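You operate a simulated robot arm through the tools that you are given. There is no shell and no other tool.

Carry out the task below with a simulated robot arm. There is one attempt and no reset: what you move stays moved.

JOB
Switch off and fold the reading lamp, flatten the book stand, shut the album.
Fine: neck right down; stand the lamp on the round table.
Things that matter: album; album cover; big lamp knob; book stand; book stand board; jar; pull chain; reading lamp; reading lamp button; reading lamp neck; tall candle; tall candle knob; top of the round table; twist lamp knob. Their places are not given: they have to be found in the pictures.

Only the result counts: the job must be done as asked and must still hold three seconds after the hand-in. Knocking over, shifting, dropping, spilling or breaking anything else fails it. Flat cloth is picked up by pressing the open fingertips on it (5 to 10 N) and closing them slowly along it; thin cloth reads only 2 to 8 mm in the jaws.

ROBOT AND FRAMES
A 6-joint arm with a two-finger gripper, fixed in place. Base frame: the origin is at the foot of the arm, x ahead of it, y to its left, z up; the work surface is at about z = 440. Lengths are in mm, angles in degrees, forces in N, time in s.
Its first joint turns from -166.0 to 166.0 degrees. Payload 2.45 kg.
The tool frame sits at the grasp point between the pads (the TCP): z along the fingers, y along the line on which they close. The tips reach 20 mm beyond it. The gripper opens to 140 mm. The gripper's body begins 168 mm behind the TCP.
Orientation is that of the tool frame in the base frame, as a unit quaternion [x, y, z, w]. With the fingers straight down and closing along the base's y, the tool's x points along the base's -x, its y along +y and its z along -z.

CONTROLS
- The arm moves only by the tool step_arm. Its argument "series" is a list of rows, each an object (a shift or turn left out is 0, a gripper value left out holds the last) with "rot": the turn, a rotation vector about the base's x, y, z in degrees, a list of three; "slide": the shift along the base's x, y, z in mm, a list of three; "claw": the closure in counts, from 0 (fully open) to 255 (shut). In form: [{"rot": [rx, ry, rz], "slide": [x, y, z], "claw": claw}, ...]. A call has 1 to 20 rows; each row shifts and turns the commanded pose from where the row before left it. Rows are played at 5 a second. More than 50 mm and 8.6 degrees between two rows, or a gripper value outside its range, and nothing of the call is played. Where a pose cannot be reached the arm comes as near as it can. A force on the tool above 90 N (or 10 N above the force at the start of the call, whichever is more), or a blocked arm, ends the call early, and 0.2 s more pass. The fingers move at their own pace (about 45 mm/s each) and stop on an object; they squeeze with about 44 N. The grip force told is the motor's: it shows also when the fingers shut on nothing. Time passes only in rows, and 0.2 s behind the last, so rows that do not move let the fingers close. It gives the time, the measured TCP pose, the force on the tool (base axes), the opening and the grip force at its end, in the units of the frame above (readings bear some noise), with the torque about the TCP (base axes, N m) and any sound that the robot's microphone picked up.
- Cameras (640 x 400 px; columns grow to the right, rows downward): "scene" is fixed at [48.1, 648.4, 1224.3]; the picture's right is [0.80, -0.60, 0.00], its down [-0.44, -0.58, -0.68] and it looks along [0.41, 0.55, -0.73] (base axes); focal length 214 px, centre (320, 200). "wrist" rides on the gripper at [78, 11, -209] in the tool frame; the picture's right is [-0.14, 0.99, 0.00], its down [-0.92, -0.13, -0.37] and it looks along [-0.37, -0.05, 0.93] (tool axes); focal length 280 px, centre (320, 200).
- snapshot(camera): a new picture of that camera. No time passes.
- pixel_to_xyz(camera, pixels): there is no depth. For up to 12 entries [column, row, z] of the newest picture of that camera ("zoom" is the newest enlarged one), the place [x, y] in the base frame at which the ray of that pixel passes the height z, good to about 3 mm. No time passes.
- enlarge(camera, box): a new picture of the part [left, top, right, bottom] of that camera's present view, enlarged. No time passes.
- hand_in(): hands the job in; it is judged then, once.

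Unless the task says otherwise, let go and move clear before handing in.

The tools are called as name(argument=value, ...) on one line, values as JSON. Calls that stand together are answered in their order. step_arm: Moves the arm, as the interface text tells. Its arguments: {"type":"object","properties":{"series":{"type":"array","items":{"type":"object","properties":{"rot":{"type":"array","items":{"type":"number"}},"slide":{"type":"array","items":{"type":"number"}},"claw":{"type":"number"}}}}},"required":["series"]} The other tools are called the same way: snapshot (camera) takes a picture; pixel_to_xyz (camera, pixels) gives the place at which the rays of pixels pass given heights; enlarge (camera, box) takes an enlarged picture of a part of a camera's view; hand_in () hands the job in.

At the start:

```text
time: 0.0
ee_pos: [643.9, 687.2, 859.5]
tcp_rot: [0.0, 1.0, 0.0, 0.001]
force: [-0.5, 0.7, 0.4]
moment: [0.0, 0.04, 0.0]
gripper_width: 140.0
finger_force: 0.1
```

scene: 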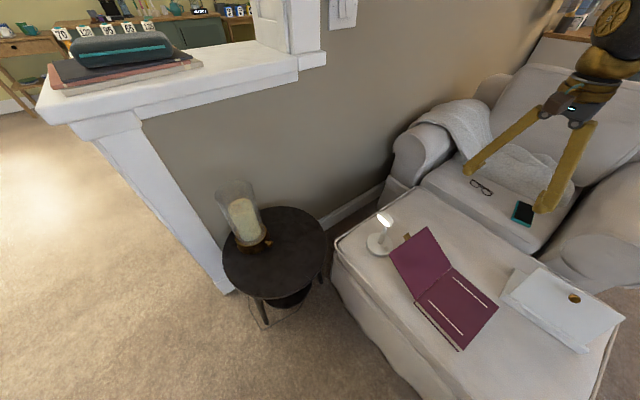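
wrist: 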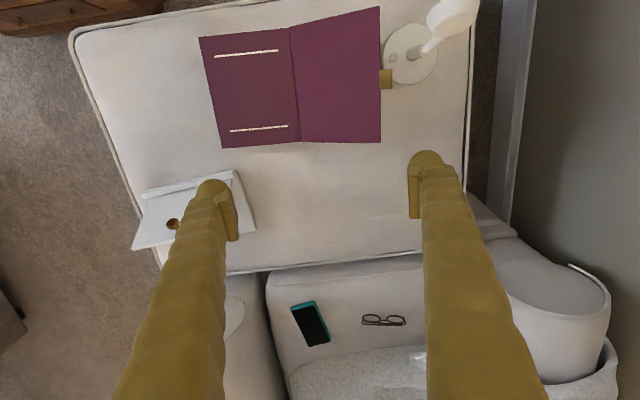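

The scene shows the lit reading lamp near (383,238), the open album at (445,290), the white book stand at (560,308), and the round table with a candle at (275,250). I'll enlarge these parts to see the details.

enlarge(camera="scene", box=[340, 190, 440, 270])

enlarge(camera="scene", box=[380, 210, 640, 370])

enlarge(camera="scene", box=[200, 170, 350, 330])

enlarge(camera="wrist", box=[340, 0, 500, 100])

enlarge(camera="wrist", box=[100, 140, 300, 280])

```text
5.00 times, centred on (390, 230) of scene
```

zoom: 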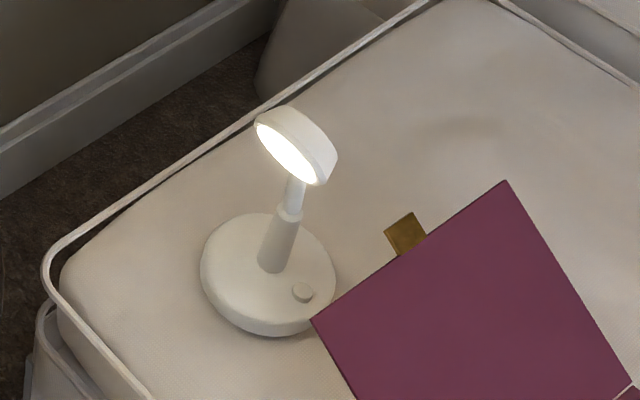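

```text
2.46 times, centred on (510, 290) of scene
```

zoom: 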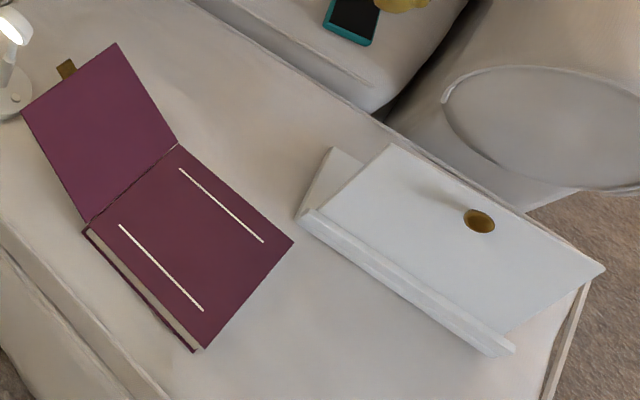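

```text
2.50 times, centred on (275, 250) of scene
```

zoom: 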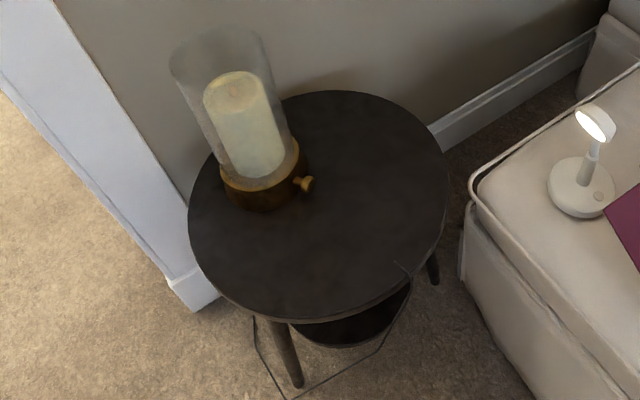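

```text
4.00 times, centred on (420, 50) of wrist
```

zoom: 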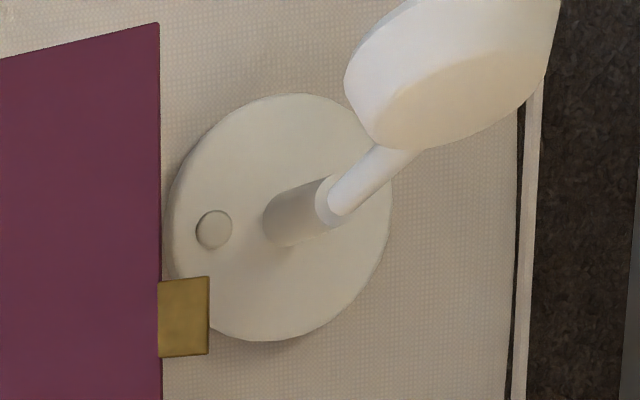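

```text
2.86 times, centred on (200, 210) of wrist
```

zoom: 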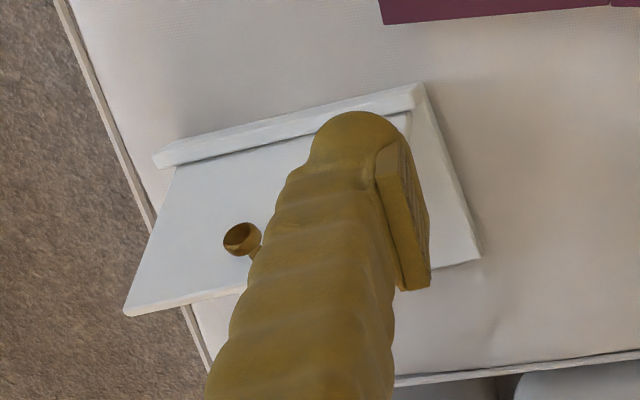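

The lamp has a disc base with a button, a telescoping or hinged neck and a head; the stand's board is tilted with a brass knob; the album cover is open towards the lamp with a brass tab. Now I'll locate them on the z = 440 plane.

pixel_to_xyz(camera="wrist", pixels=[[412, 53, 440], [394, 56, 460], [387, 78, 460], [380, 8, 470], [381, 141, 470], [289, 28, 460], [302, 141, 460], [199, 38, 460], [222, 148, 460], [172, 224, 500], [460, 10, 600], [412, 47, 500]])

pixel_to_xyz(camera="scene", pixels=[[380, 245, 440], [401, 248, 460], [405, 235, 460], [441, 226, 470], [391, 249, 470], [453, 268, 460], [415, 303, 460], [500, 307, 460], [463, 350, 460], [574, 299, 500], [250, 238, 440], [275, 300, 440]])

```text
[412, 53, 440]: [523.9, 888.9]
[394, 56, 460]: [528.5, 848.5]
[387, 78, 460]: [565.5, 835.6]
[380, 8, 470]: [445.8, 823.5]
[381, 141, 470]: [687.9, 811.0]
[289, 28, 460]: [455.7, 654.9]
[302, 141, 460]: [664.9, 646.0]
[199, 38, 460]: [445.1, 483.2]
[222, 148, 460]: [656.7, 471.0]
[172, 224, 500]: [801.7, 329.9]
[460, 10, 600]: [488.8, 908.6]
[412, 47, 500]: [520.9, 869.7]
```

```text
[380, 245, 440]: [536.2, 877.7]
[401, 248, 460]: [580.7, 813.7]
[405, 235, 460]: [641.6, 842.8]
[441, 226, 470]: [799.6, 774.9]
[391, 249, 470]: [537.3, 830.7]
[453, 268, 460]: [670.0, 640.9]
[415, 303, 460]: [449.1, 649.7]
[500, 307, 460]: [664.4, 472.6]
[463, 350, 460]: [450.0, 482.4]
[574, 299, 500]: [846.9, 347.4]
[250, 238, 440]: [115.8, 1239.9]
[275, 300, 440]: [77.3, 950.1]
```

The cover is propped up at an angle rather than lying flat, so I need better pixel values. I'll query corners at several heights so I can triangulate between the two cameras.

pixel_to_xyz(camera="scene", pixels=[[427.5, 226, 440], [427.5, 226, 640], [389, 250.5, 440], [389, 250.5, 640], [407.5, 236.5, 440], [407.5, 236.5, 640], [575, 298.5, 440], [575, 298.5, 640], [383, 219, 440], [383, 219, 640], [387, 248.5, 440], [387, 248.5, 640]])

pixel_to_xyz(camera="wrist", pixels=[[381, 142, 440], [381, 142, 640], [380, 6, 440], [380, 6, 640], [386, 79, 440], [386, 79, 640], [172, 224, 440], [172, 224, 640], [455, 15, 440], [455, 15, 640], [393.5, 57.5, 440], [393.5, 57.5, 640]])

```text
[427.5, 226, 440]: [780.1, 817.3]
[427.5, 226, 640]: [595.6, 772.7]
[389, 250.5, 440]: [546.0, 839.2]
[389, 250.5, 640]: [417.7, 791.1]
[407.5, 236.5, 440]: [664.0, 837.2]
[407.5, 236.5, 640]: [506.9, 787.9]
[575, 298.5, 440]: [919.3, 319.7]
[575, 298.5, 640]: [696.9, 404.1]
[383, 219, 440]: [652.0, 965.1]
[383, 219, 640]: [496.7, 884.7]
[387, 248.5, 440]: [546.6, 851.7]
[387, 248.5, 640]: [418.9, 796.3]
```

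```text
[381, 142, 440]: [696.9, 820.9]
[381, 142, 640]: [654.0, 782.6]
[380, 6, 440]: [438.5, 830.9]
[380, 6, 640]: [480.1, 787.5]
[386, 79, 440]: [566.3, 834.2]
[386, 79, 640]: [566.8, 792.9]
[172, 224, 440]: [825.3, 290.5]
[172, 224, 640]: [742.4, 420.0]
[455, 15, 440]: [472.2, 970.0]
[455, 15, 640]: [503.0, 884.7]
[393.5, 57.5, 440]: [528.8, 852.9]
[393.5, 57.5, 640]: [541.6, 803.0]
```

Triangulating gives about: the album tab at (567,808,564), lamp button at (530,846,465), lamp head at (502,888,633), and stand knob at (769,377,575). I'll move the wrist camera nearer the lamp and table for a closer look.

step_arm(series=[{"slide": [-40, 30, 0]}, {"slide": [-40, 30, 0]}, {"slide": [-40, 30, 0]}, {"slide": [-40, 30, 0]}, {"slide": [-40, 30, 0]}, {"slide": [0, 0, 0]}])

snapshot(camera="wrist")

snapshot(camera="scene")

```text
time: 1.4
ee_pos: [443.4, 838.5, 857.8]
tcp_rot: [0.0, 1.0, 0.001, 0.0]
force: [-0.1, 0.5, -0.4]
moment: [0.0, 0.02, 0.0]
gripper_width: 140.1
finger_force: 0.1
```

```text
taken
```

wrist: 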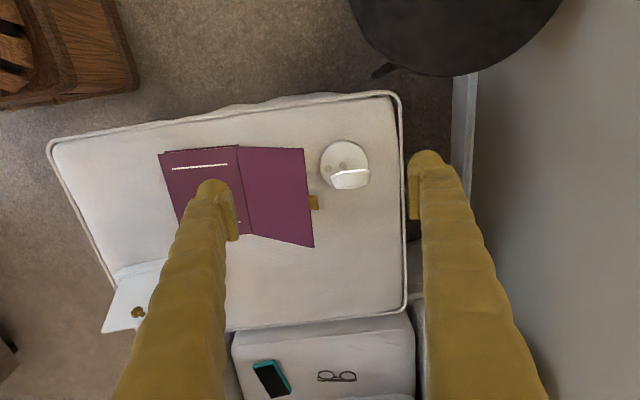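

```text
taken
```

scene: 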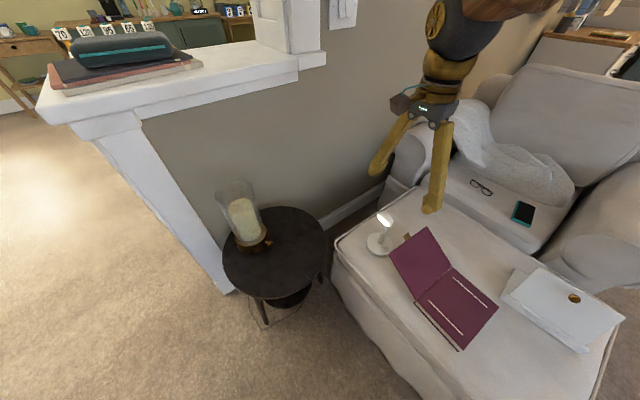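

From here the lamp is at (345,165) and the round table is at the picture's top. I'll swing towards the table to measure its height and free space, and zoom on the lamp while here.

enlarge(camera="wrist", box=[295, 125, 395, 205])

step_arm(series=[{"slide": [-45, 5, 0]}, {"slide": [-45, 5, 0]}, {"slide": [-45, 5, 0]}, {"slide": [-45, 5, 0]}, {"slide": [-45, 5, 0]}, {"slide": [-45, 5, 0]}, {"slide": [0, 0, 0]}])

snapshot(camera="wrist")

```text
5.00 times, centred on (345, 165) of wrist
```

zoom: 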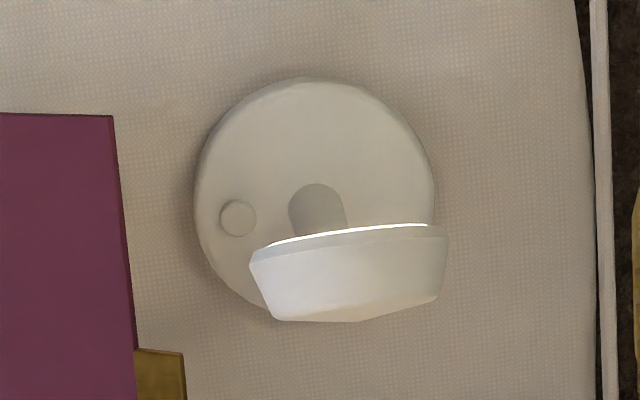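

```text
time: 3.0
ee_pos: [174.5, 866.7, 859.8]
tcp_rot: [0.0, 1.0, 0.0, 0.0]
force: [0.3, 0.1, -0.6]
moment: [0.03, 0.02, -0.03]
gripper_width: 140.0
finger_force: 0.1
```

```text
taken
```

wrist: 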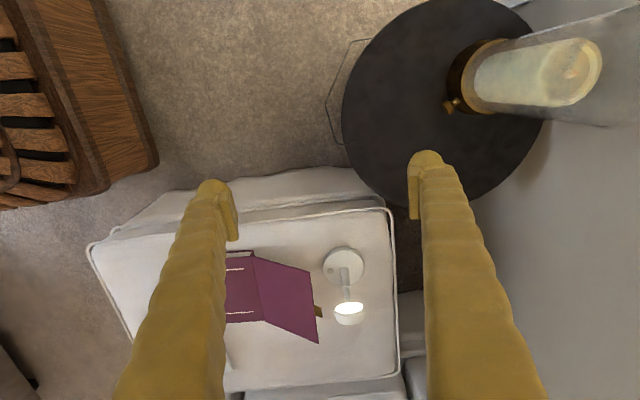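

The table is now well seen: rim left (342,103), right (545,120), top (450,0), candle base at (485,75) with glass leaning out right by perspective. I'll triangulate rim points.

pixel_to_xyz(camera="wrist", pixels=[[443, 103, 440], [443, 103, 540], [342, 103, 440], [545, 120, 440], [450, 0, 440], [450, 208, 440], [480, 78, 440], [480, 78, 540], [448, 107, 440], [448, 107, 540]])

pixel_to_xyz(camera="scene", pixels=[[275, 251, 440], [275, 251, 540], [223, 253, 440], [327, 243, 440], [275, 298, 440], [288, 206, 440], [252, 247, 440], [252, 247, 540], [269, 242.5, 440], [269, 242.5, 540]])

enlarge(camera="wrist", box=[320, 0, 640, 210])

enlarge(camera="wrist", box=[300, 230, 400, 340])

```text
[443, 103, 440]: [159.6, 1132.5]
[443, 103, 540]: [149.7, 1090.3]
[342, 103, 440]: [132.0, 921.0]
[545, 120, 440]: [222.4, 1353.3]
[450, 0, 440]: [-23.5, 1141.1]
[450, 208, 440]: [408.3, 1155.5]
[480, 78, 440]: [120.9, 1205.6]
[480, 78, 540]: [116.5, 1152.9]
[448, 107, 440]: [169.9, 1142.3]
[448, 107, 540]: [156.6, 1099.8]
```

```text
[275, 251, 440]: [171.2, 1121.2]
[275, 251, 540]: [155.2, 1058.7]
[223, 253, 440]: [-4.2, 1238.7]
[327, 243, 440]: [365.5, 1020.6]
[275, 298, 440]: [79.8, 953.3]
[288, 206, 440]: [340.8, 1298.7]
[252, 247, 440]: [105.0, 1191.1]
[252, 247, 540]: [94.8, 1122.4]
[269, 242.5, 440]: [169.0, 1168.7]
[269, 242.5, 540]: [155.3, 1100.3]
```

```text
1.90 times, centred on (480, 105) of wrist
```

zoom: 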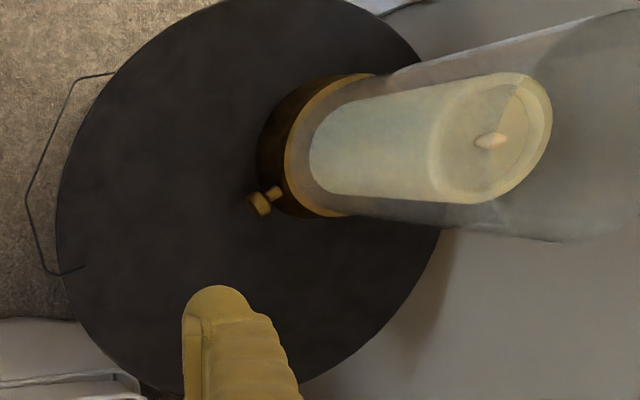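

```text
3.64 times, centred on (350, 285) of wrist
```

zoom: 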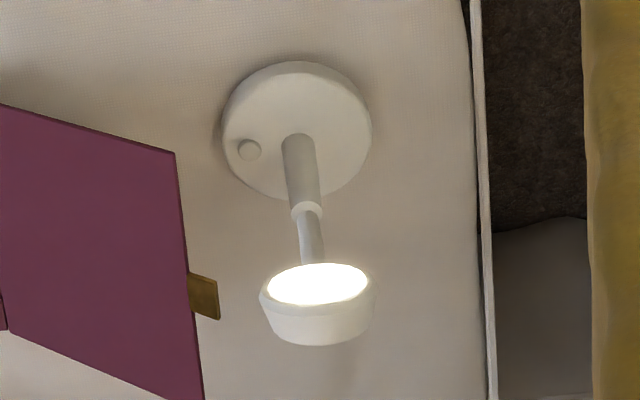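

The table centre comes out at about (165,1125) with the top near z = 440–460, and the candle stands on its far side. The lamp has a thin rod entering a collared sleeve, so I'll triangulate the neck to see if it telescopes or hinges.

pixel_to_xyz(camera="wrist", pixels=[[344, 268.5, 440], [344, 268.5, 640], [346.7, 287.7, 440], [346.7, 287.7, 640], [348, 302, 440], [348, 302, 640], [349.5, 316, 440], [349.5, 316, 640], [343.7, 265.8, 440], [330.5, 271, 440], [330.5, 271, 640], [343.7, 265.8, 640]])

pixel_to_xyz(camera="scene", pixels=[[381.2, 243, 440], [381.2, 243, 640], [384, 232.4, 440], [384, 232.4, 640], [385.2, 226, 440], [385.2, 226, 640], [384.8, 219, 440], [384.8, 219, 640], [379.6, 244, 440], [386.4, 248.4, 440], [386.4, 248.4, 640], [379.6, 244, 640]])

```text
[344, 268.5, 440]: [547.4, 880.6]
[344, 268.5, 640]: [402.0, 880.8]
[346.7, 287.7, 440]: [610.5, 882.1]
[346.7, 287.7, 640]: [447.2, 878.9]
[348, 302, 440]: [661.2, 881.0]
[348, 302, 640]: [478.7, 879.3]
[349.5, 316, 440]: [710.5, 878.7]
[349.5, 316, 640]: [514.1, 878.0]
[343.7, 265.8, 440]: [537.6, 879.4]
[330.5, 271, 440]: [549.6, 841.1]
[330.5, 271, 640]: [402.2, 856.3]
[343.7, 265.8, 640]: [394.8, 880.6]
```

```text
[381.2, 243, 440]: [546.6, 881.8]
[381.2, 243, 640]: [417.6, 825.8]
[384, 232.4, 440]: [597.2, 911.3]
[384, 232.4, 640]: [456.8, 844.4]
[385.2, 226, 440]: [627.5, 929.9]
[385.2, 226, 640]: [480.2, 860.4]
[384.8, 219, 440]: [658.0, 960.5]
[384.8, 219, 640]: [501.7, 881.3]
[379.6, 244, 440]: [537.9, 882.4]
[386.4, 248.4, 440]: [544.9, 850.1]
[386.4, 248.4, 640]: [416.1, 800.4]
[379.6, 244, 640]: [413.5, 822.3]
```

The sleeve stands vertically at about (535,880) with a collar at z≈532 and a thinner rod above it, so the neck most likely telescopes. I'll bring the camera closer to the lamp and album edge from the near side for precise geometry.

step_arm(series=[{"slide": [38, -13, -15]}, {"slide": [38, -13, -15]}, {"slide": [38, -13, -15]}, {"slide": [38, -13, -15]}, {"slide": [38, -13, -15]}, {"slide": [38, -13, -15]}, {"slide": [0, 0, 0]}])

snapshot(camera="wrist")

enlarge(camera="wrist", box=[240, 80, 420, 220])

```text
time: 4.6
ee_pos: [402.4, 788.8, 768.3]
tcp_rot: [0.0, 1.0, 0.0, 0.0]
force: [0.5, 0.3, -0.6]
moment: [0.0, -0.01, 0.0]
gripper_width: 139.9
finger_force: 0.1
```

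```text
taken
```

wrist: 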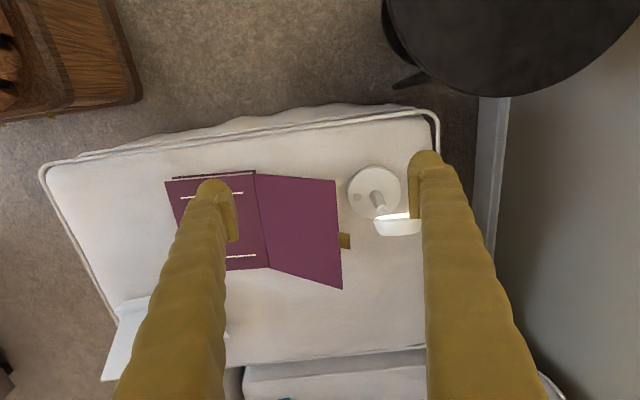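

```text
2.86 times, centred on (330, 150) of wrist
```

zoom: 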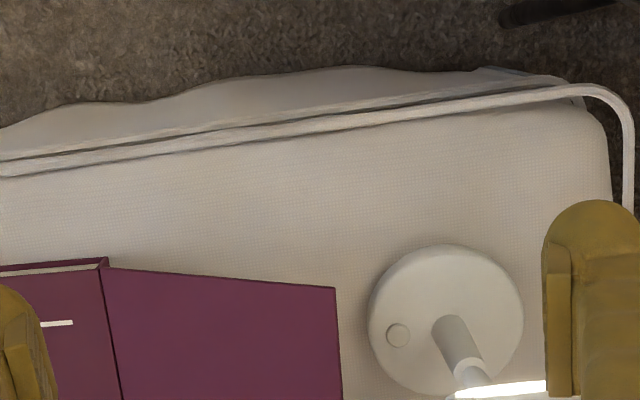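

I want a near-horizontal side view to see the lamp neck and cover angle, so I'll tilt the tool 40° forward and lower it on the robot side of the ottoman.

step_arm(series=[{"rot": [0, -8, 0], "slide": [-5, 0, -25]}, {"rot": [0, -8, 0], "slide": [-5, 0, -25]}, {"rot": [0, -8, 0], "slide": [-5, 0, -25]}, {"rot": [0, -8, 0], "slide": [-5, 0, -25]}, {"rot": [0, -8, 0], "slide": [-5, 0, -25]}, {"slide": [-5, 0, -20]}, {"slide": [0, 0, 0]}])

snapshot(camera="wrist")

snapshot(camera="scene")

```text
time: 6.2
ee_pos: [372.3, 790.8, 624.3]
tcp_rot: [0.0, 0.94, -0.001, 0.342]
force: [-0.4, 0.6, 0.3]
moment: [-0.02, -0.01, 0.01]
gripper_width: 140.0
finger_force: 0.1
```

```text
taken
```

wrist: 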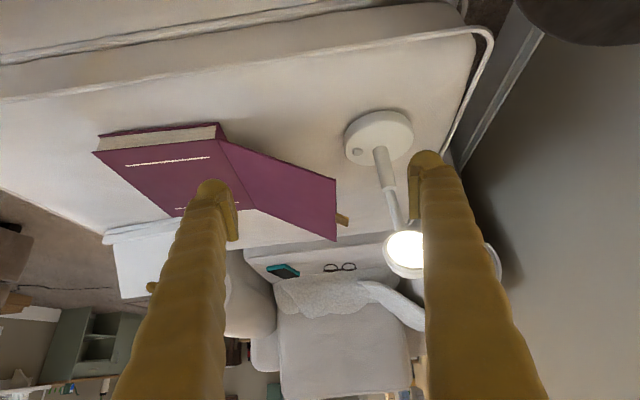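

```text
taken
```

scene: 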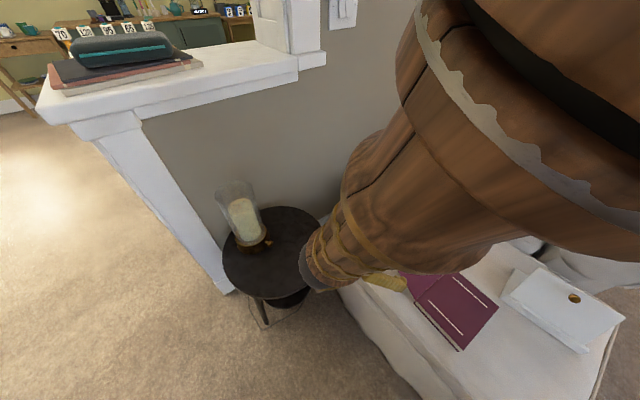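

The picture is upside-down relative to gravity; the lamp stands from (380,135) to its head at (405,255). I'll enlarge it.

enlarge(camera="wrist", box=[310, 90, 470, 290])

pixel_to_xyz(camera="wrist", pixels=[[380, 150, 460], [391, 190, 530], [404, 252, 620], [356, 152, 465], [335, 180, 566], [337, 239, 557]])

```text
2.00 times, centred on (390, 190) of wrist
```

zoom: 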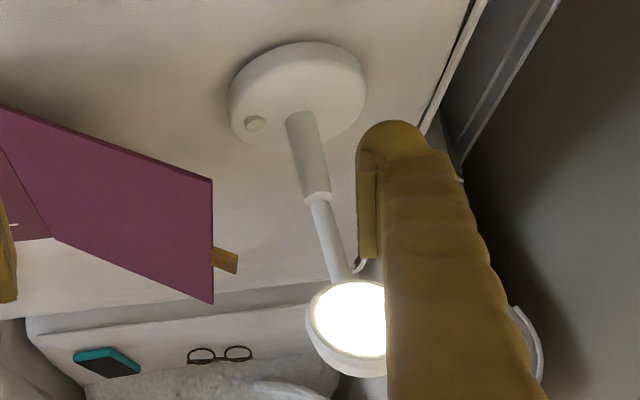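

```text
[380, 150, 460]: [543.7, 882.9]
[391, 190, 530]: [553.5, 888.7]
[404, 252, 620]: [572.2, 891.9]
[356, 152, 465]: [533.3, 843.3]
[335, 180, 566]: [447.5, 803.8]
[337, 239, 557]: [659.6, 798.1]
```

enlarge(camera="wrist", box=[370, 130, 420, 165])

enlarge(camera="wrist", box=[365, 170, 425, 240])

```text
11.43 times, centred on (395, 148) of wrist
```

zoom: 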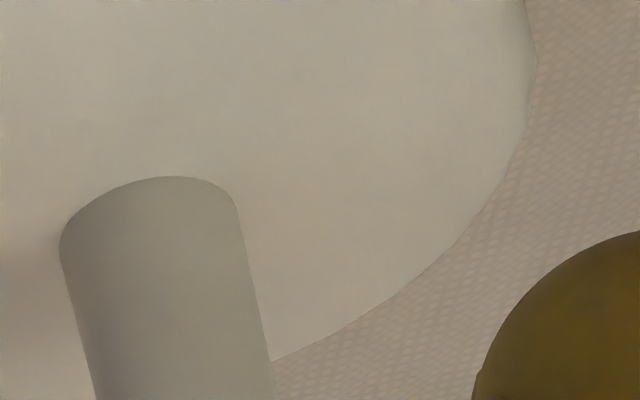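

```text
5.71 times, centred on (395, 205) of wrist
```

zoom: 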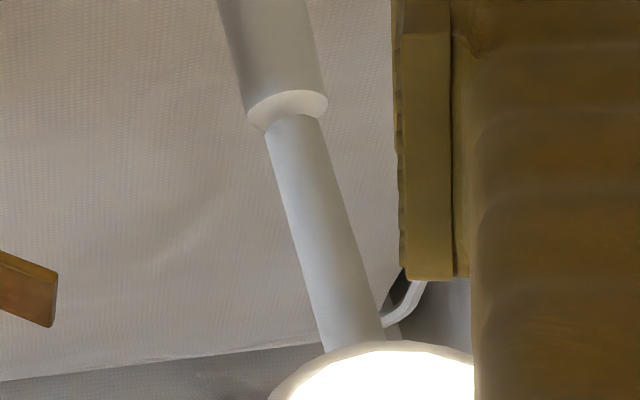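

The enlarged view at (290,100) shows a plain sleeve end with a rod coming out of its centre, so the neck telescopes and should be pushed straight down. Now I'll triangulate the head's position.

pixel_to_xyz(camera="wrist", pixels=[[406, 249, 580], [406, 249, 640], [382.5, 249, 580], [382.5, 249, 640], [402.5, 278.5, 600], [402.5, 278.5, 660], [400, 228, 560], [400, 228, 620], [401, 233, 600], [391, 188, 530]])

pixel_to_xyz(camera="scene", pixels=[[383, 221, 580], [383, 221, 640], [381.6, 211.5, 600], [381.6, 211.5, 660], [385.2, 226, 560], [385.2, 226, 620], [377, 214.6, 600], [389, 227, 600], [394, 221, 600], [394, 221, 660]])

```text
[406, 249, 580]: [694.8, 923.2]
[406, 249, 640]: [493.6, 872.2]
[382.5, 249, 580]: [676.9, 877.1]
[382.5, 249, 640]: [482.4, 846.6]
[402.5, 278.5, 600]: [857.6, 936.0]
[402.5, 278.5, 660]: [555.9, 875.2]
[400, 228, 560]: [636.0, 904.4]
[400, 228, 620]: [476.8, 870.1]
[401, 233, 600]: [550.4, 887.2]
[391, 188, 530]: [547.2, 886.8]
```

```text
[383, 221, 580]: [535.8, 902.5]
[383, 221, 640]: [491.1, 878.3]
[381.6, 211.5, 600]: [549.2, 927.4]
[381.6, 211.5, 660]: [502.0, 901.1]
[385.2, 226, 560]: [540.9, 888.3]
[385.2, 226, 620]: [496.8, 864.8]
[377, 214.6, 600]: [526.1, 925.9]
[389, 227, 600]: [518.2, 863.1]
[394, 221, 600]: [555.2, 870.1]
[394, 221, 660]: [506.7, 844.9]
```

Triangulation suggests the whole neck may lean about 10° towards −x, so I need a true side view along +y before touching it. I'll close the fingers, return to tool-down, then pitch to look across the album at the lamp.

step_arm(series=[{"rot": [0, 8, 0], "slide": [0, 0, 20], "claw": 255}, {"rot": [0, 8, 0], "slide": [0, 0, 20]}, {"rot": [0, 8, 0], "slide": [0, 0, 20]}, {"rot": [0, 8, 0], "slide": [0, 0, 20]}, {"rot": [0, 8, 0], "slide": [0, 0, 20]}, {"rot": [8, 0, 0], "slide": [13, -10, 0]}, {"rot": [8, 0, 0], "slide": [13, -10, 0]}, {"rot": [8, 0, 0], "slide": [13, -10, 0]}, {"rot": [8, 0, 0], "slide": [13, -10, 0]}, {"rot": [8, 0, 0], "slide": [13, -10, 0]}, {"rot": [8, 0, 0], "slide": [13, -10, 0]}, {"rot": [7, 0, 0], "slide": [13, -10, 0]}, {"rot": [0, 0, 8], "slide": [13, 0, 0]}, {"rot": [0, 0, 8], "slide": [13, 0, 0]}, {"rot": [0, 0, 6], "slide": [13, 0, 0]}, {"slide": [0, 0, 0]}])

snapshot(camera="wrist")

```text
time: 9.6
ee_pos: [494.9, 722.2, 722.5]
tcp_rot: [-0.174, 0.881, 0.431, -0.089]
force: [-0.4, 0.5, -0.2]
moment: [-0.01, 0.01, -0.01]
gripper_width: 0.4
finger_force: 29.2
out of reach, approached as far as the arm can: row 9
```

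```text
taken
```

wrist: 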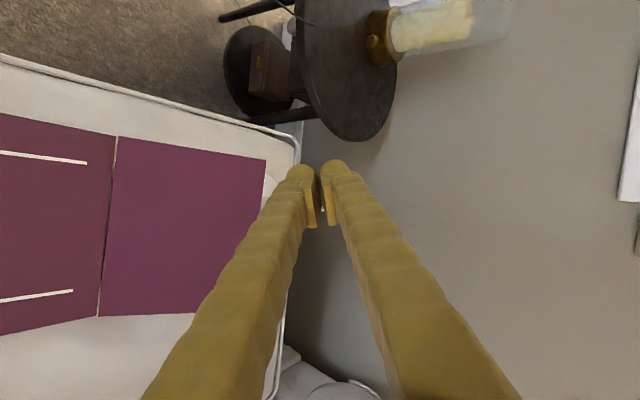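

The fingers hide the lamp; opening them (clear of everything here) will reveal it between them.

step_arm(series=[{"claw": 0}, {"claw": 0}, {"claw": 0}, {"claw": 0}, {"claw": 0}, {"claw": 0}, {"claw": 0}, {"claw": 0}])

snapshot(camera="wrist")

enlarge(camera="wrist", box=[240, 100, 400, 260])

```text
time: 11.4
ee_pos: [495.3, 722.4, 722.7]
tcp_rot: [-0.174, 0.881, 0.431, -0.089]
force: [-0.2, -1.1, 0.7]
moment: [0.02, 0.0, 0.01]
gripper_width: 139.8
finger_force: 0.1
```

```text
taken
```

wrist: 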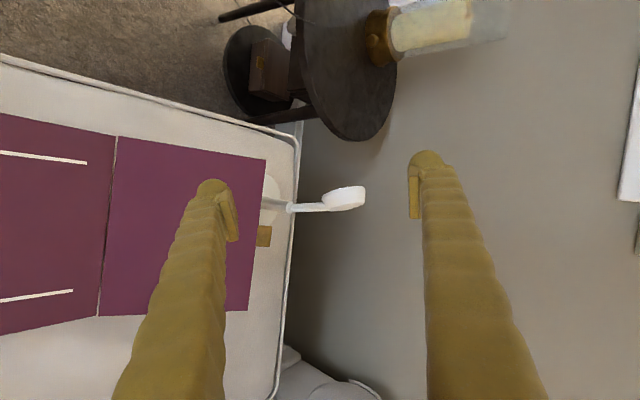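

```text
2.50 times, centred on (320, 180) of wrist
```

zoom: 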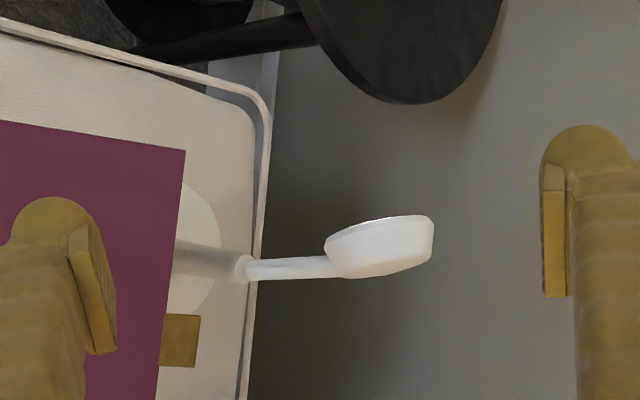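

Now it's clear: from (245,270) the rod is kinked about 9° relative to the vertical sleeve, so the neck hinges at the collar (z≈540) and folds towards −x, the way the lit face points. First I'll press the button; I'll return to tool-down with fingers shut above the button area.

step_arm(series=[{"rot": [0, 0, -8], "slide": [0, 0, 10], "claw": 255}, {"rot": [0, 0, -8], "slide": [0, 0, 10]}, {"rot": [0, 0, -6], "slide": [0, 0, 10]}, {"rot": [-8, 0, 0], "slide": [0, 0, 0]}, {"rot": [-8, 0, 0], "slide": [0, 0, 0]}, {"rot": [-8, 0, 0], "slide": [0, 0, 0]}, {"rot": [-8, 0, 0], "slide": [0, 0, 0]}, {"rot": [-8, 0, 0], "slide": [0, 0, 0]}, {"rot": [-8, 0, 0], "slide": [0, 0, 0]}, {"rot": [-7, 0, 0], "slide": [0, 0, 0]}, {"slide": [13, 38, 0]}, {"slide": [13, 38, 0]}, {"slide": [13, 38, 0]}, {"slide": [0, 0, 0]}])

snapshot(camera="scene")

snapshot(camera="wrist")

```text
time: 14.4
ee_pos: [532.9, 836.9, 751.5]
tcp_rot: [0.0, 1.0, -0.025, -0.007]
force: [0.0, -0.2, 0.0]
moment: [-0.02, 0.0, -0.02]
gripper_width: 0.1
finger_force: 29.6
```

```text
taken
```

scene: 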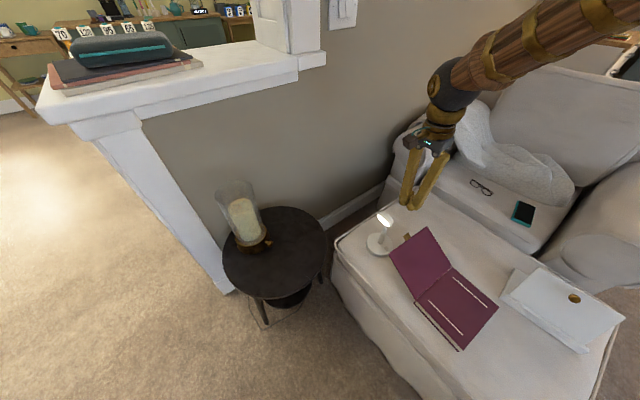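

```text
taken
```

wrist: 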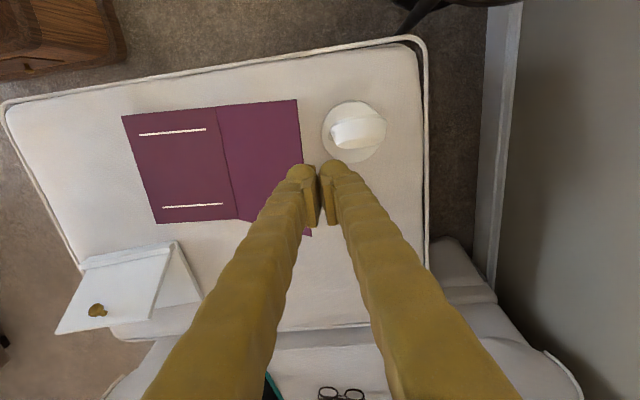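

enlarge(camera="wrist", box=[290, 80, 410, 190])

enlarge(camera="scene", box=[350, 130, 470, 270])

```text
3.64 times, centred on (350, 135) of wrist
```

zoom: 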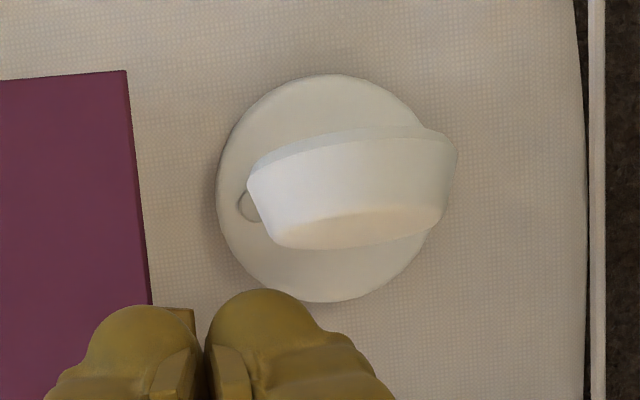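

```text
2.86 times, centred on (410, 200) of scene
```

zoom: 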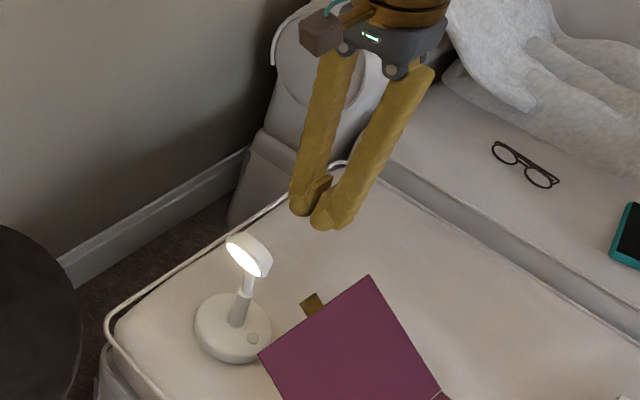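

The finger bodies look thicker than I'd like beside the head, so I'll fold the neck first, which also frees the space over the button. I'll level the tool and go above the head at about (497,878), pushing later straight down inside the base's footprint so the lamp can't tip.

step_arm(series=[{"rot": [2.9, -0.8, 0], "slide": [-12, 14, 0]}, {"slide": [-12, 14, 0]}, {"slide": [-12, 14, -10]}, {"slide": [0, 0, -10]}, {"slide": [0, 0, 0]}])

enlarge(camera="scene", box=[340, 150, 440, 270])

enlarge(camera="wrist", box=[260, 100, 400, 220])

```text
time: 15.6
ee_pos: [497.5, 878.8, 733.1]
tcp_rot: [-0.001, 1.0, 0.002, 0.001]
force: [0.5, 0.1, -0.7]
moment: [0.02, -0.02, 0.03]
gripper_width: 0.1
finger_force: 29.3
```

```text
3.33 times, centred on (390, 210) of scene
```

zoom: 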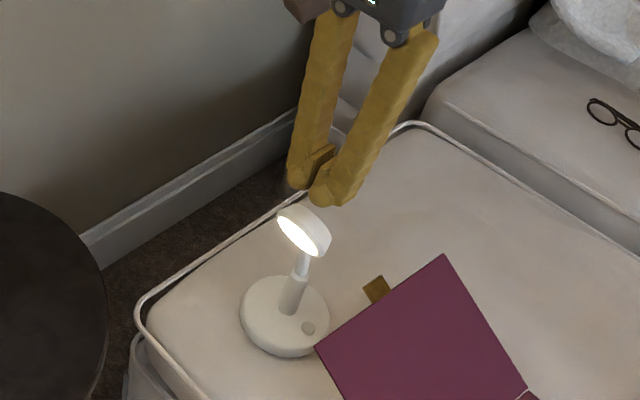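

```text
3.33 times, centred on (330, 160) of wrist
```

zoom: 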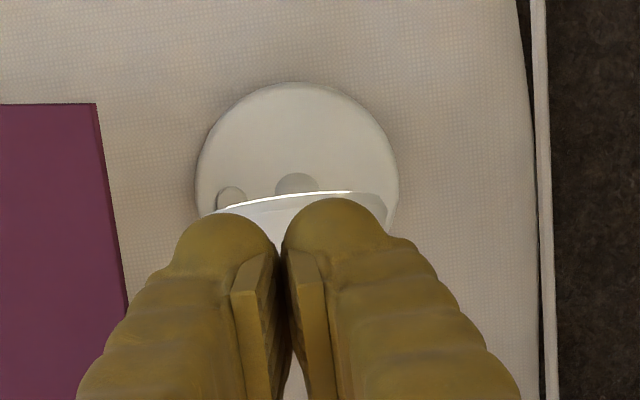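

Reach is fine here, with fingertips at z≈713 above the head. I'll descend slowly and watch the force for contact.

step_arm(series=[{"slide": [0, 0, -8]}, {"slide": [0, 0, -8]}, {"slide": [0, 0, -8]}, {"slide": [0, 0, -6]}, {"slide": [0, 0, 0]}])

step_arm(series=[{"slide": [0, 0, -5]}, {"slide": [0, 0, -5]}, {"slide": [0, 0, 0]}])

enlarge(camera="scene", box=[340, 150, 440, 270])

```text
time: 16.8
ee_pos: [496.7, 877.9, 702.7]
tcp_rot: [0.0, 1.0, 0.001, 0.001]
force: [-0.1, 0.6, 0.4]
moment: [0.0, -0.01, 0.01]
gripper_width: 0.0
finger_force: 29.2
```

```text
time: 17.6
ee_pos: [496.4, 878.9, 692.2]
tcp_rot: [0.0, 1.0, 0.002, 0.001]
force: [-0.6, 0.2, 0.3]
moment: [-0.03, -0.01, 0.0]
gripper_width: 0.0
finger_force: 29.7
```

```text
3.33 times, centred on (390, 210) of scene
```

zoom: 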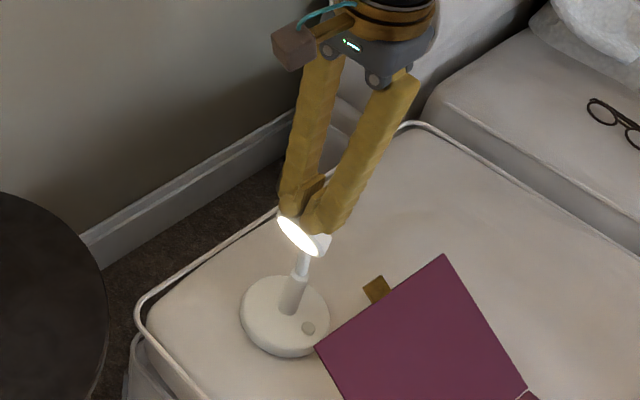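

No contact yet with tips at z≈672, though they're very close to the head's top in the zoom. Continuing down in small steps.

step_arm(series=[{"slide": [0, 0, -5]}, {"slide": [0, 0, -5]}, {"slide": [0, 0, 0]}])

enlarge(camera="scene", box=[340, 150, 440, 270])

```text
time: 18.4
ee_pos: [496.9, 879.5, 688.0]
tcp_rot: [0.0, 1.0, 0.004, 0.002]
force: [-21.7, -13.1, 85.2]
moment: [0.33, 0.07, -0.05]
gripper_width: 5.9
finger_force: 29.5
```

```text
3.33 times, centred on (390, 210) of scene
```

zoom: 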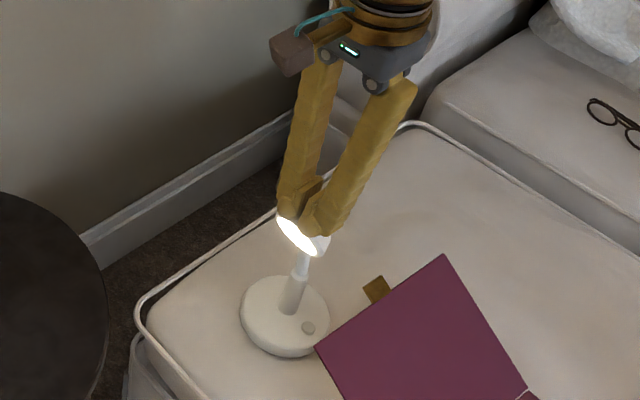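

The tool read 85 N: pressing straight down jammed on the head's top (the force line ran right through the hinge). I'll back straight off at once and look at the lamp.

step_arm(series=[{"slide": [0, 0, 15]}, {"slide": [0, 0, 15]}, {"slide": [0, 0, 15]}, {"slide": [0, 0, 15]}, {"slide": [0, 0, 0]}])

enlarge(camera="scene", box=[340, 150, 440, 270])

enlarge(camera="wrist", box=[260, 100, 400, 220])

```text
time: 19.6
ee_pos: [496.7, 878.6, 743.6]
tcp_rot: [0.001, 1.0, 0.001, 0.001]
force: [-0.1, -0.2, 0.4]
moment: [0.01, -0.01, -0.01]
gripper_width: 0.0
finger_force: 29.5
```

```text
3.33 times, centred on (390, 210) of scene
```

zoom: 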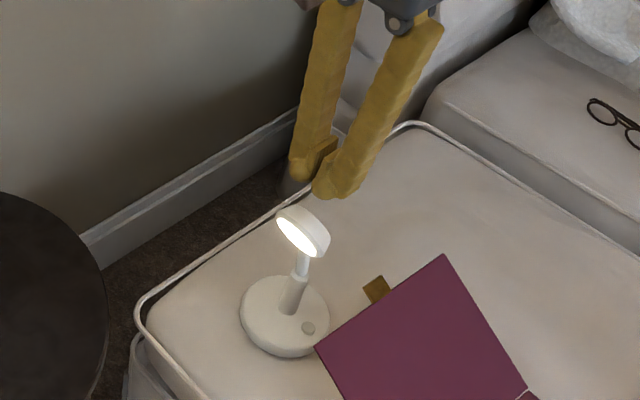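

```text
3.33 times, centred on (330, 160) of wrist
```

zoom: 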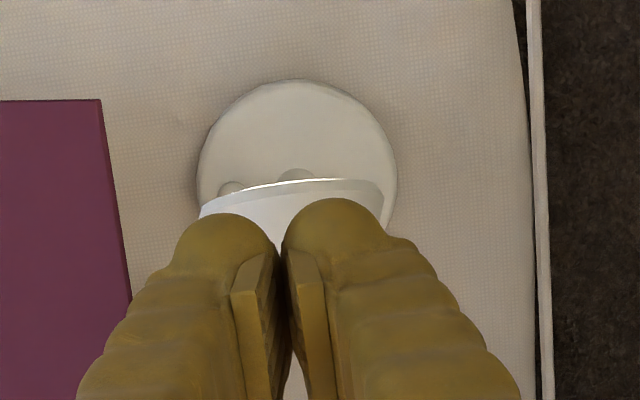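

The lamp hasn't moved, and the contact force pointed exactly at (534, z 540), confirming a free-ish hinge along y there. I'll instead come down behind the head (its +x side) and push it towards −x; first go to (552,878) and descend.

step_arm(series=[{"slide": [18, 0, 0]}, {"slide": [18, 0, 0]}, {"slide": [20, 0, 0]}, {"slide": [0, 0, -15]}, {"slide": [0, 0, -15]}, {"slide": [0, 0, -15]}, {"slide": [0, 0, -15]}, {"slide": [0, 0, 0]}])

enlarge(camera="scene", box=[340, 150, 440, 270])

enlarge(camera="wrist", box=[260, 60, 400, 220])

```text
time: 21.4
ee_pos: [552.5, 879.6, 682.8]
tcp_rot: [0.001, 1.0, 0.0, 0.0]
force: [0.7, 0.0, 0.1]
moment: [0.0, 0.0, 0.0]
gripper_width: 0.0
finger_force: 29.3
```

```text
3.33 times, centred on (390, 210) of scene
```

zoom: 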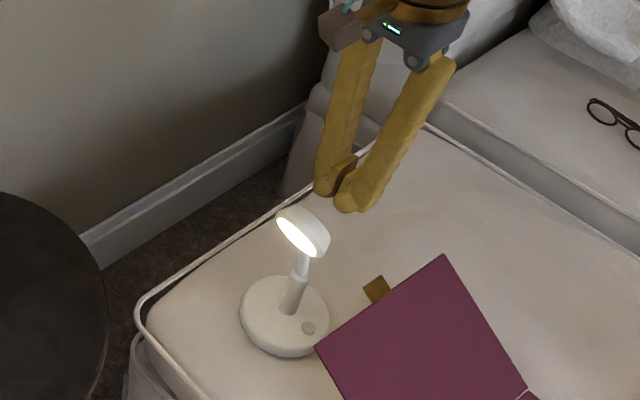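

```text
2.50 times, centred on (330, 140) of wrist
```

zoom: 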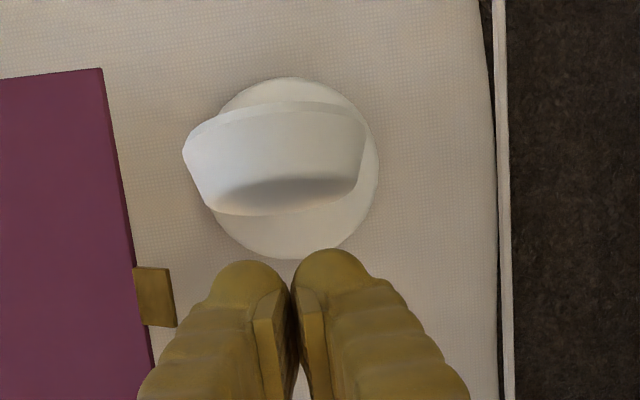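

Fingertips are at z≈663 behind the head, clear of it. I'll lower 15 mm more and push towards −x in small steps, checking force and picture.

step_arm(series=[{"slide": [0, 0, -8]}, {"slide": [0, 0, -7]}, {"slide": [-5, 0, 0]}, {"slide": [-5, 0, 0]}, {"slide": [-5, 0, 0]}, {"slide": [0, 0, 0]}])

step_arm(series=[{"slide": [-4, 0, 0]}, {"slide": [-4, 0, 0]}, {"slide": [0, 0, 0]}])

enlarge(camera="scene", box=[340, 150, 440, 270])

```text
time: 22.8
ee_pos: [539.7, 877.6, 668.2]
tcp_rot: [0.0, 1.0, 0.001, 0.001]
force: [0.0, 0.3, -0.6]
moment: [0.01, 0.02, -0.02]
gripper_width: 0.1
finger_force: 29.4
```

```text
time: 23.6
ee_pos: [528.5, 877.6, 668.0]
tcp_rot: [0.0, 1.0, 0.003, 0.001]
force: [-0.5, -0.6, 0.1]
moment: [0.02, 0.0, -0.02]
gripper_width: 0.0
finger_force: 29.2
```

```text
3.33 times, centred on (390, 210) of scene
```

zoom: 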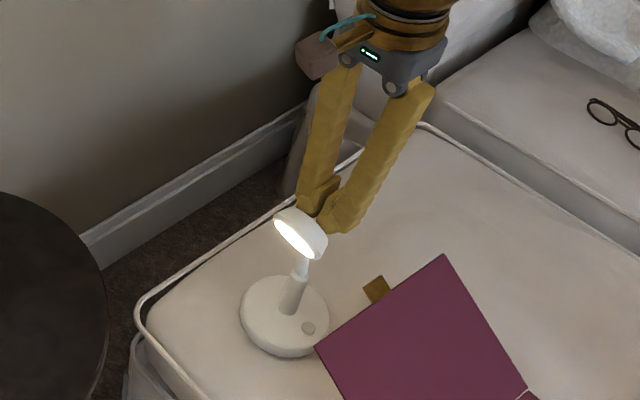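

The head is just starting to move with next to no force. Continuing the push along the arc.

step_arm(series=[{"slide": [-5, 0, -1]}, {"slide": [-5, 0, -1]}, {"slide": [-5, 0, -1]}, {"slide": [0, 0, 0]}])

enlarge(camera="scene", box=[340, 150, 440, 270])

```text
time: 24.6
ee_pos: [514.9, 878.0, 665.1]
tcp_rot: [0.0, 1.0, 0.001, 0.001]
force: [0.2, 0.4, 0.8]
moment: [0.02, -0.01, 0.0]
gripper_width: 0.0
finger_force: 29.4
```

```text
3.33 times, centred on (390, 210) of scene
```

zoom: 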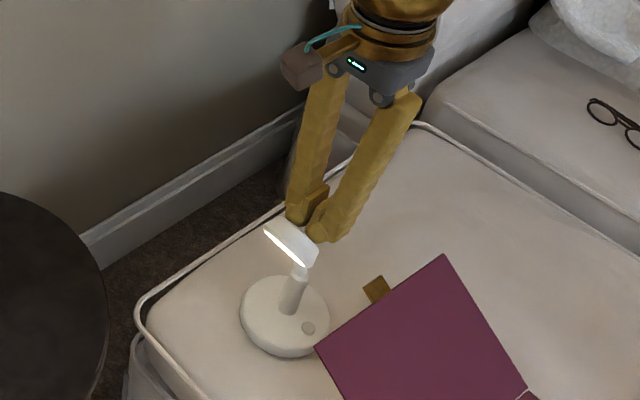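

The neck is folding nicely and the base stays put. I'll keep following it.

step_arm(series=[{"slide": [-5, 0, -3]}, {"slide": [-5, 0, -3]}, {"slide": [-5, 0, -3]}, {"slide": [-5, 0, -4]}, {"slide": [0, 0, 0]}])

enlarge(camera="scene", box=[340, 150, 440, 270])

```text
time: 25.8
ee_pos: [495.7, 877.7, 653.3]
tcp_rot: [0.0, 1.0, 0.001, 0.001]
force: [-0.6, 0.5, 0.4]
moment: [0.0, 0.01, 0.0]
gripper_width: 0.0
finger_force: 29.5
```

```text
3.33 times, centred on (390, 210) of scene
```

zoom: 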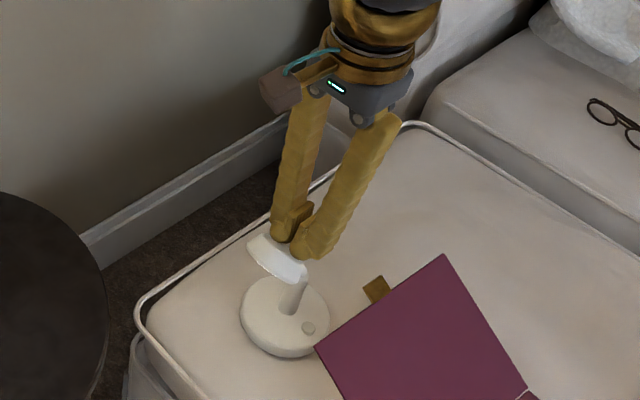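

Still almost no force, base steady. Now I'll go more downward, keeping the push over the base's footprint.

step_arm(series=[{"slide": [-3, 0, -6]}, {"slide": [-3, 0, -6]}, {"slide": [-2, 0, -6]}, {"slide": [0, 0, -6]}, {"slide": [0, 0, 0]}])

enlarge(camera="scene", box=[340, 150, 440, 270])

```text
time: 27.0
ee_pos: [486.9, 878.0, 628.6]
tcp_rot: [-0.001, 1.0, 0.001, 0.001]
force: [0.1, 0.0, 0.2]
moment: [-0.02, -0.01, 0.03]
gripper_width: 0.0
finger_force: 29.3
```

```text
3.33 times, centred on (390, 210) of scene
```

zoom: 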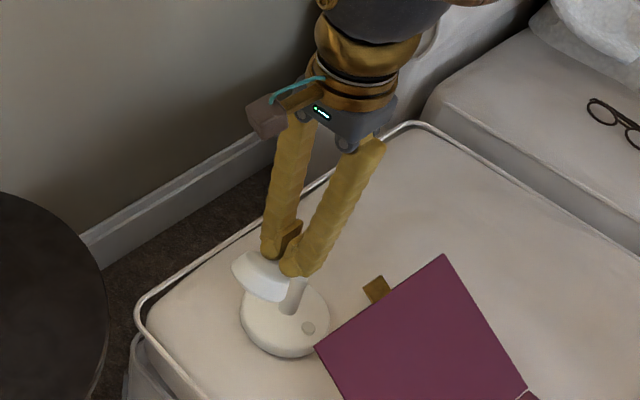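

step_arm(series=[{"slide": [0, 0, -6]}, {"slide": [0, 0, -6]}, {"slide": [0, 0, -6]}, {"slide": [0, 0, -6]}, {"slide": [0, 0, 0]}])

enlarge(camera="scene", box=[340, 150, 440, 270])

```text
time: 28.2
ee_pos: [486.8, 878.0, 603.3]
tcp_rot: [0.001, 1.0, 0.002, 0.001]
force: [-0.6, -0.4, 0.0]
moment: [0.01, -0.01, 0.03]
gripper_width: 0.0
finger_force: 29.4
```

```text
3.33 times, centred on (390, 210) of scene
```

zoom: 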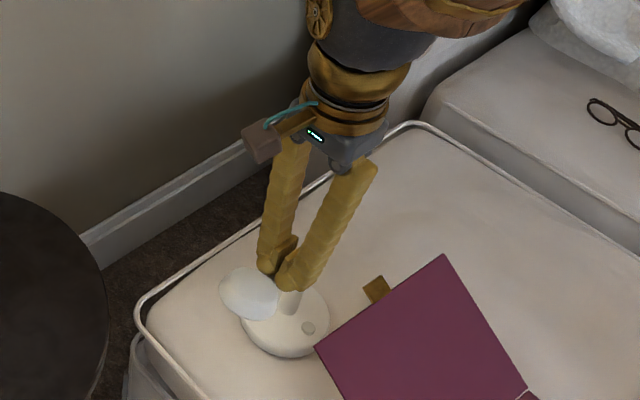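

step_arm(series=[{"slide": [0, 0, -5]}, {"slide": [0, 0, -5]}, {"slide": [0, 0, -5]}, {"slide": [0, 0, 0]}])

enlarge(camera="scene", box=[340, 170, 440, 270])

enlarge(camera="wrist", box=[260, 60, 400, 220])

```text
time: 29.2
ee_pos: [487.2, 876.1, 588.2]
tcp_rot: [0.0, 1.0, 0.001, 0.001]
force: [-0.2, 0.2, 0.0]
moment: [0.02, 0.01, 0.0]
gripper_width: 0.1
finger_force: 29.9
```

```text
4.00 times, centred on (390, 220) of scene
```

zoom: 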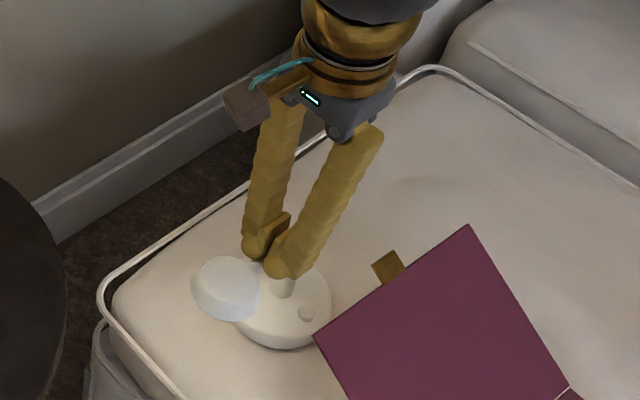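

```text
2.50 times, centred on (330, 140) of wrist
```

zoom: 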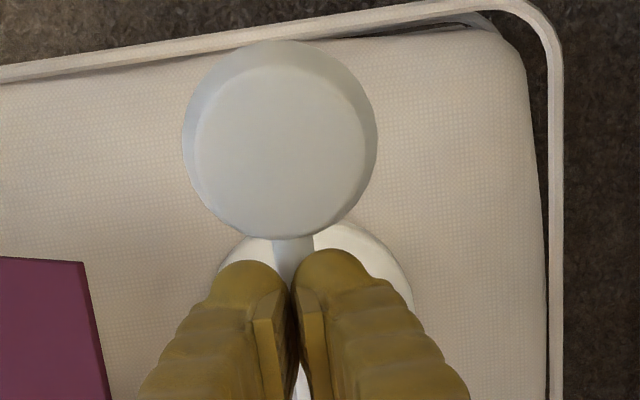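

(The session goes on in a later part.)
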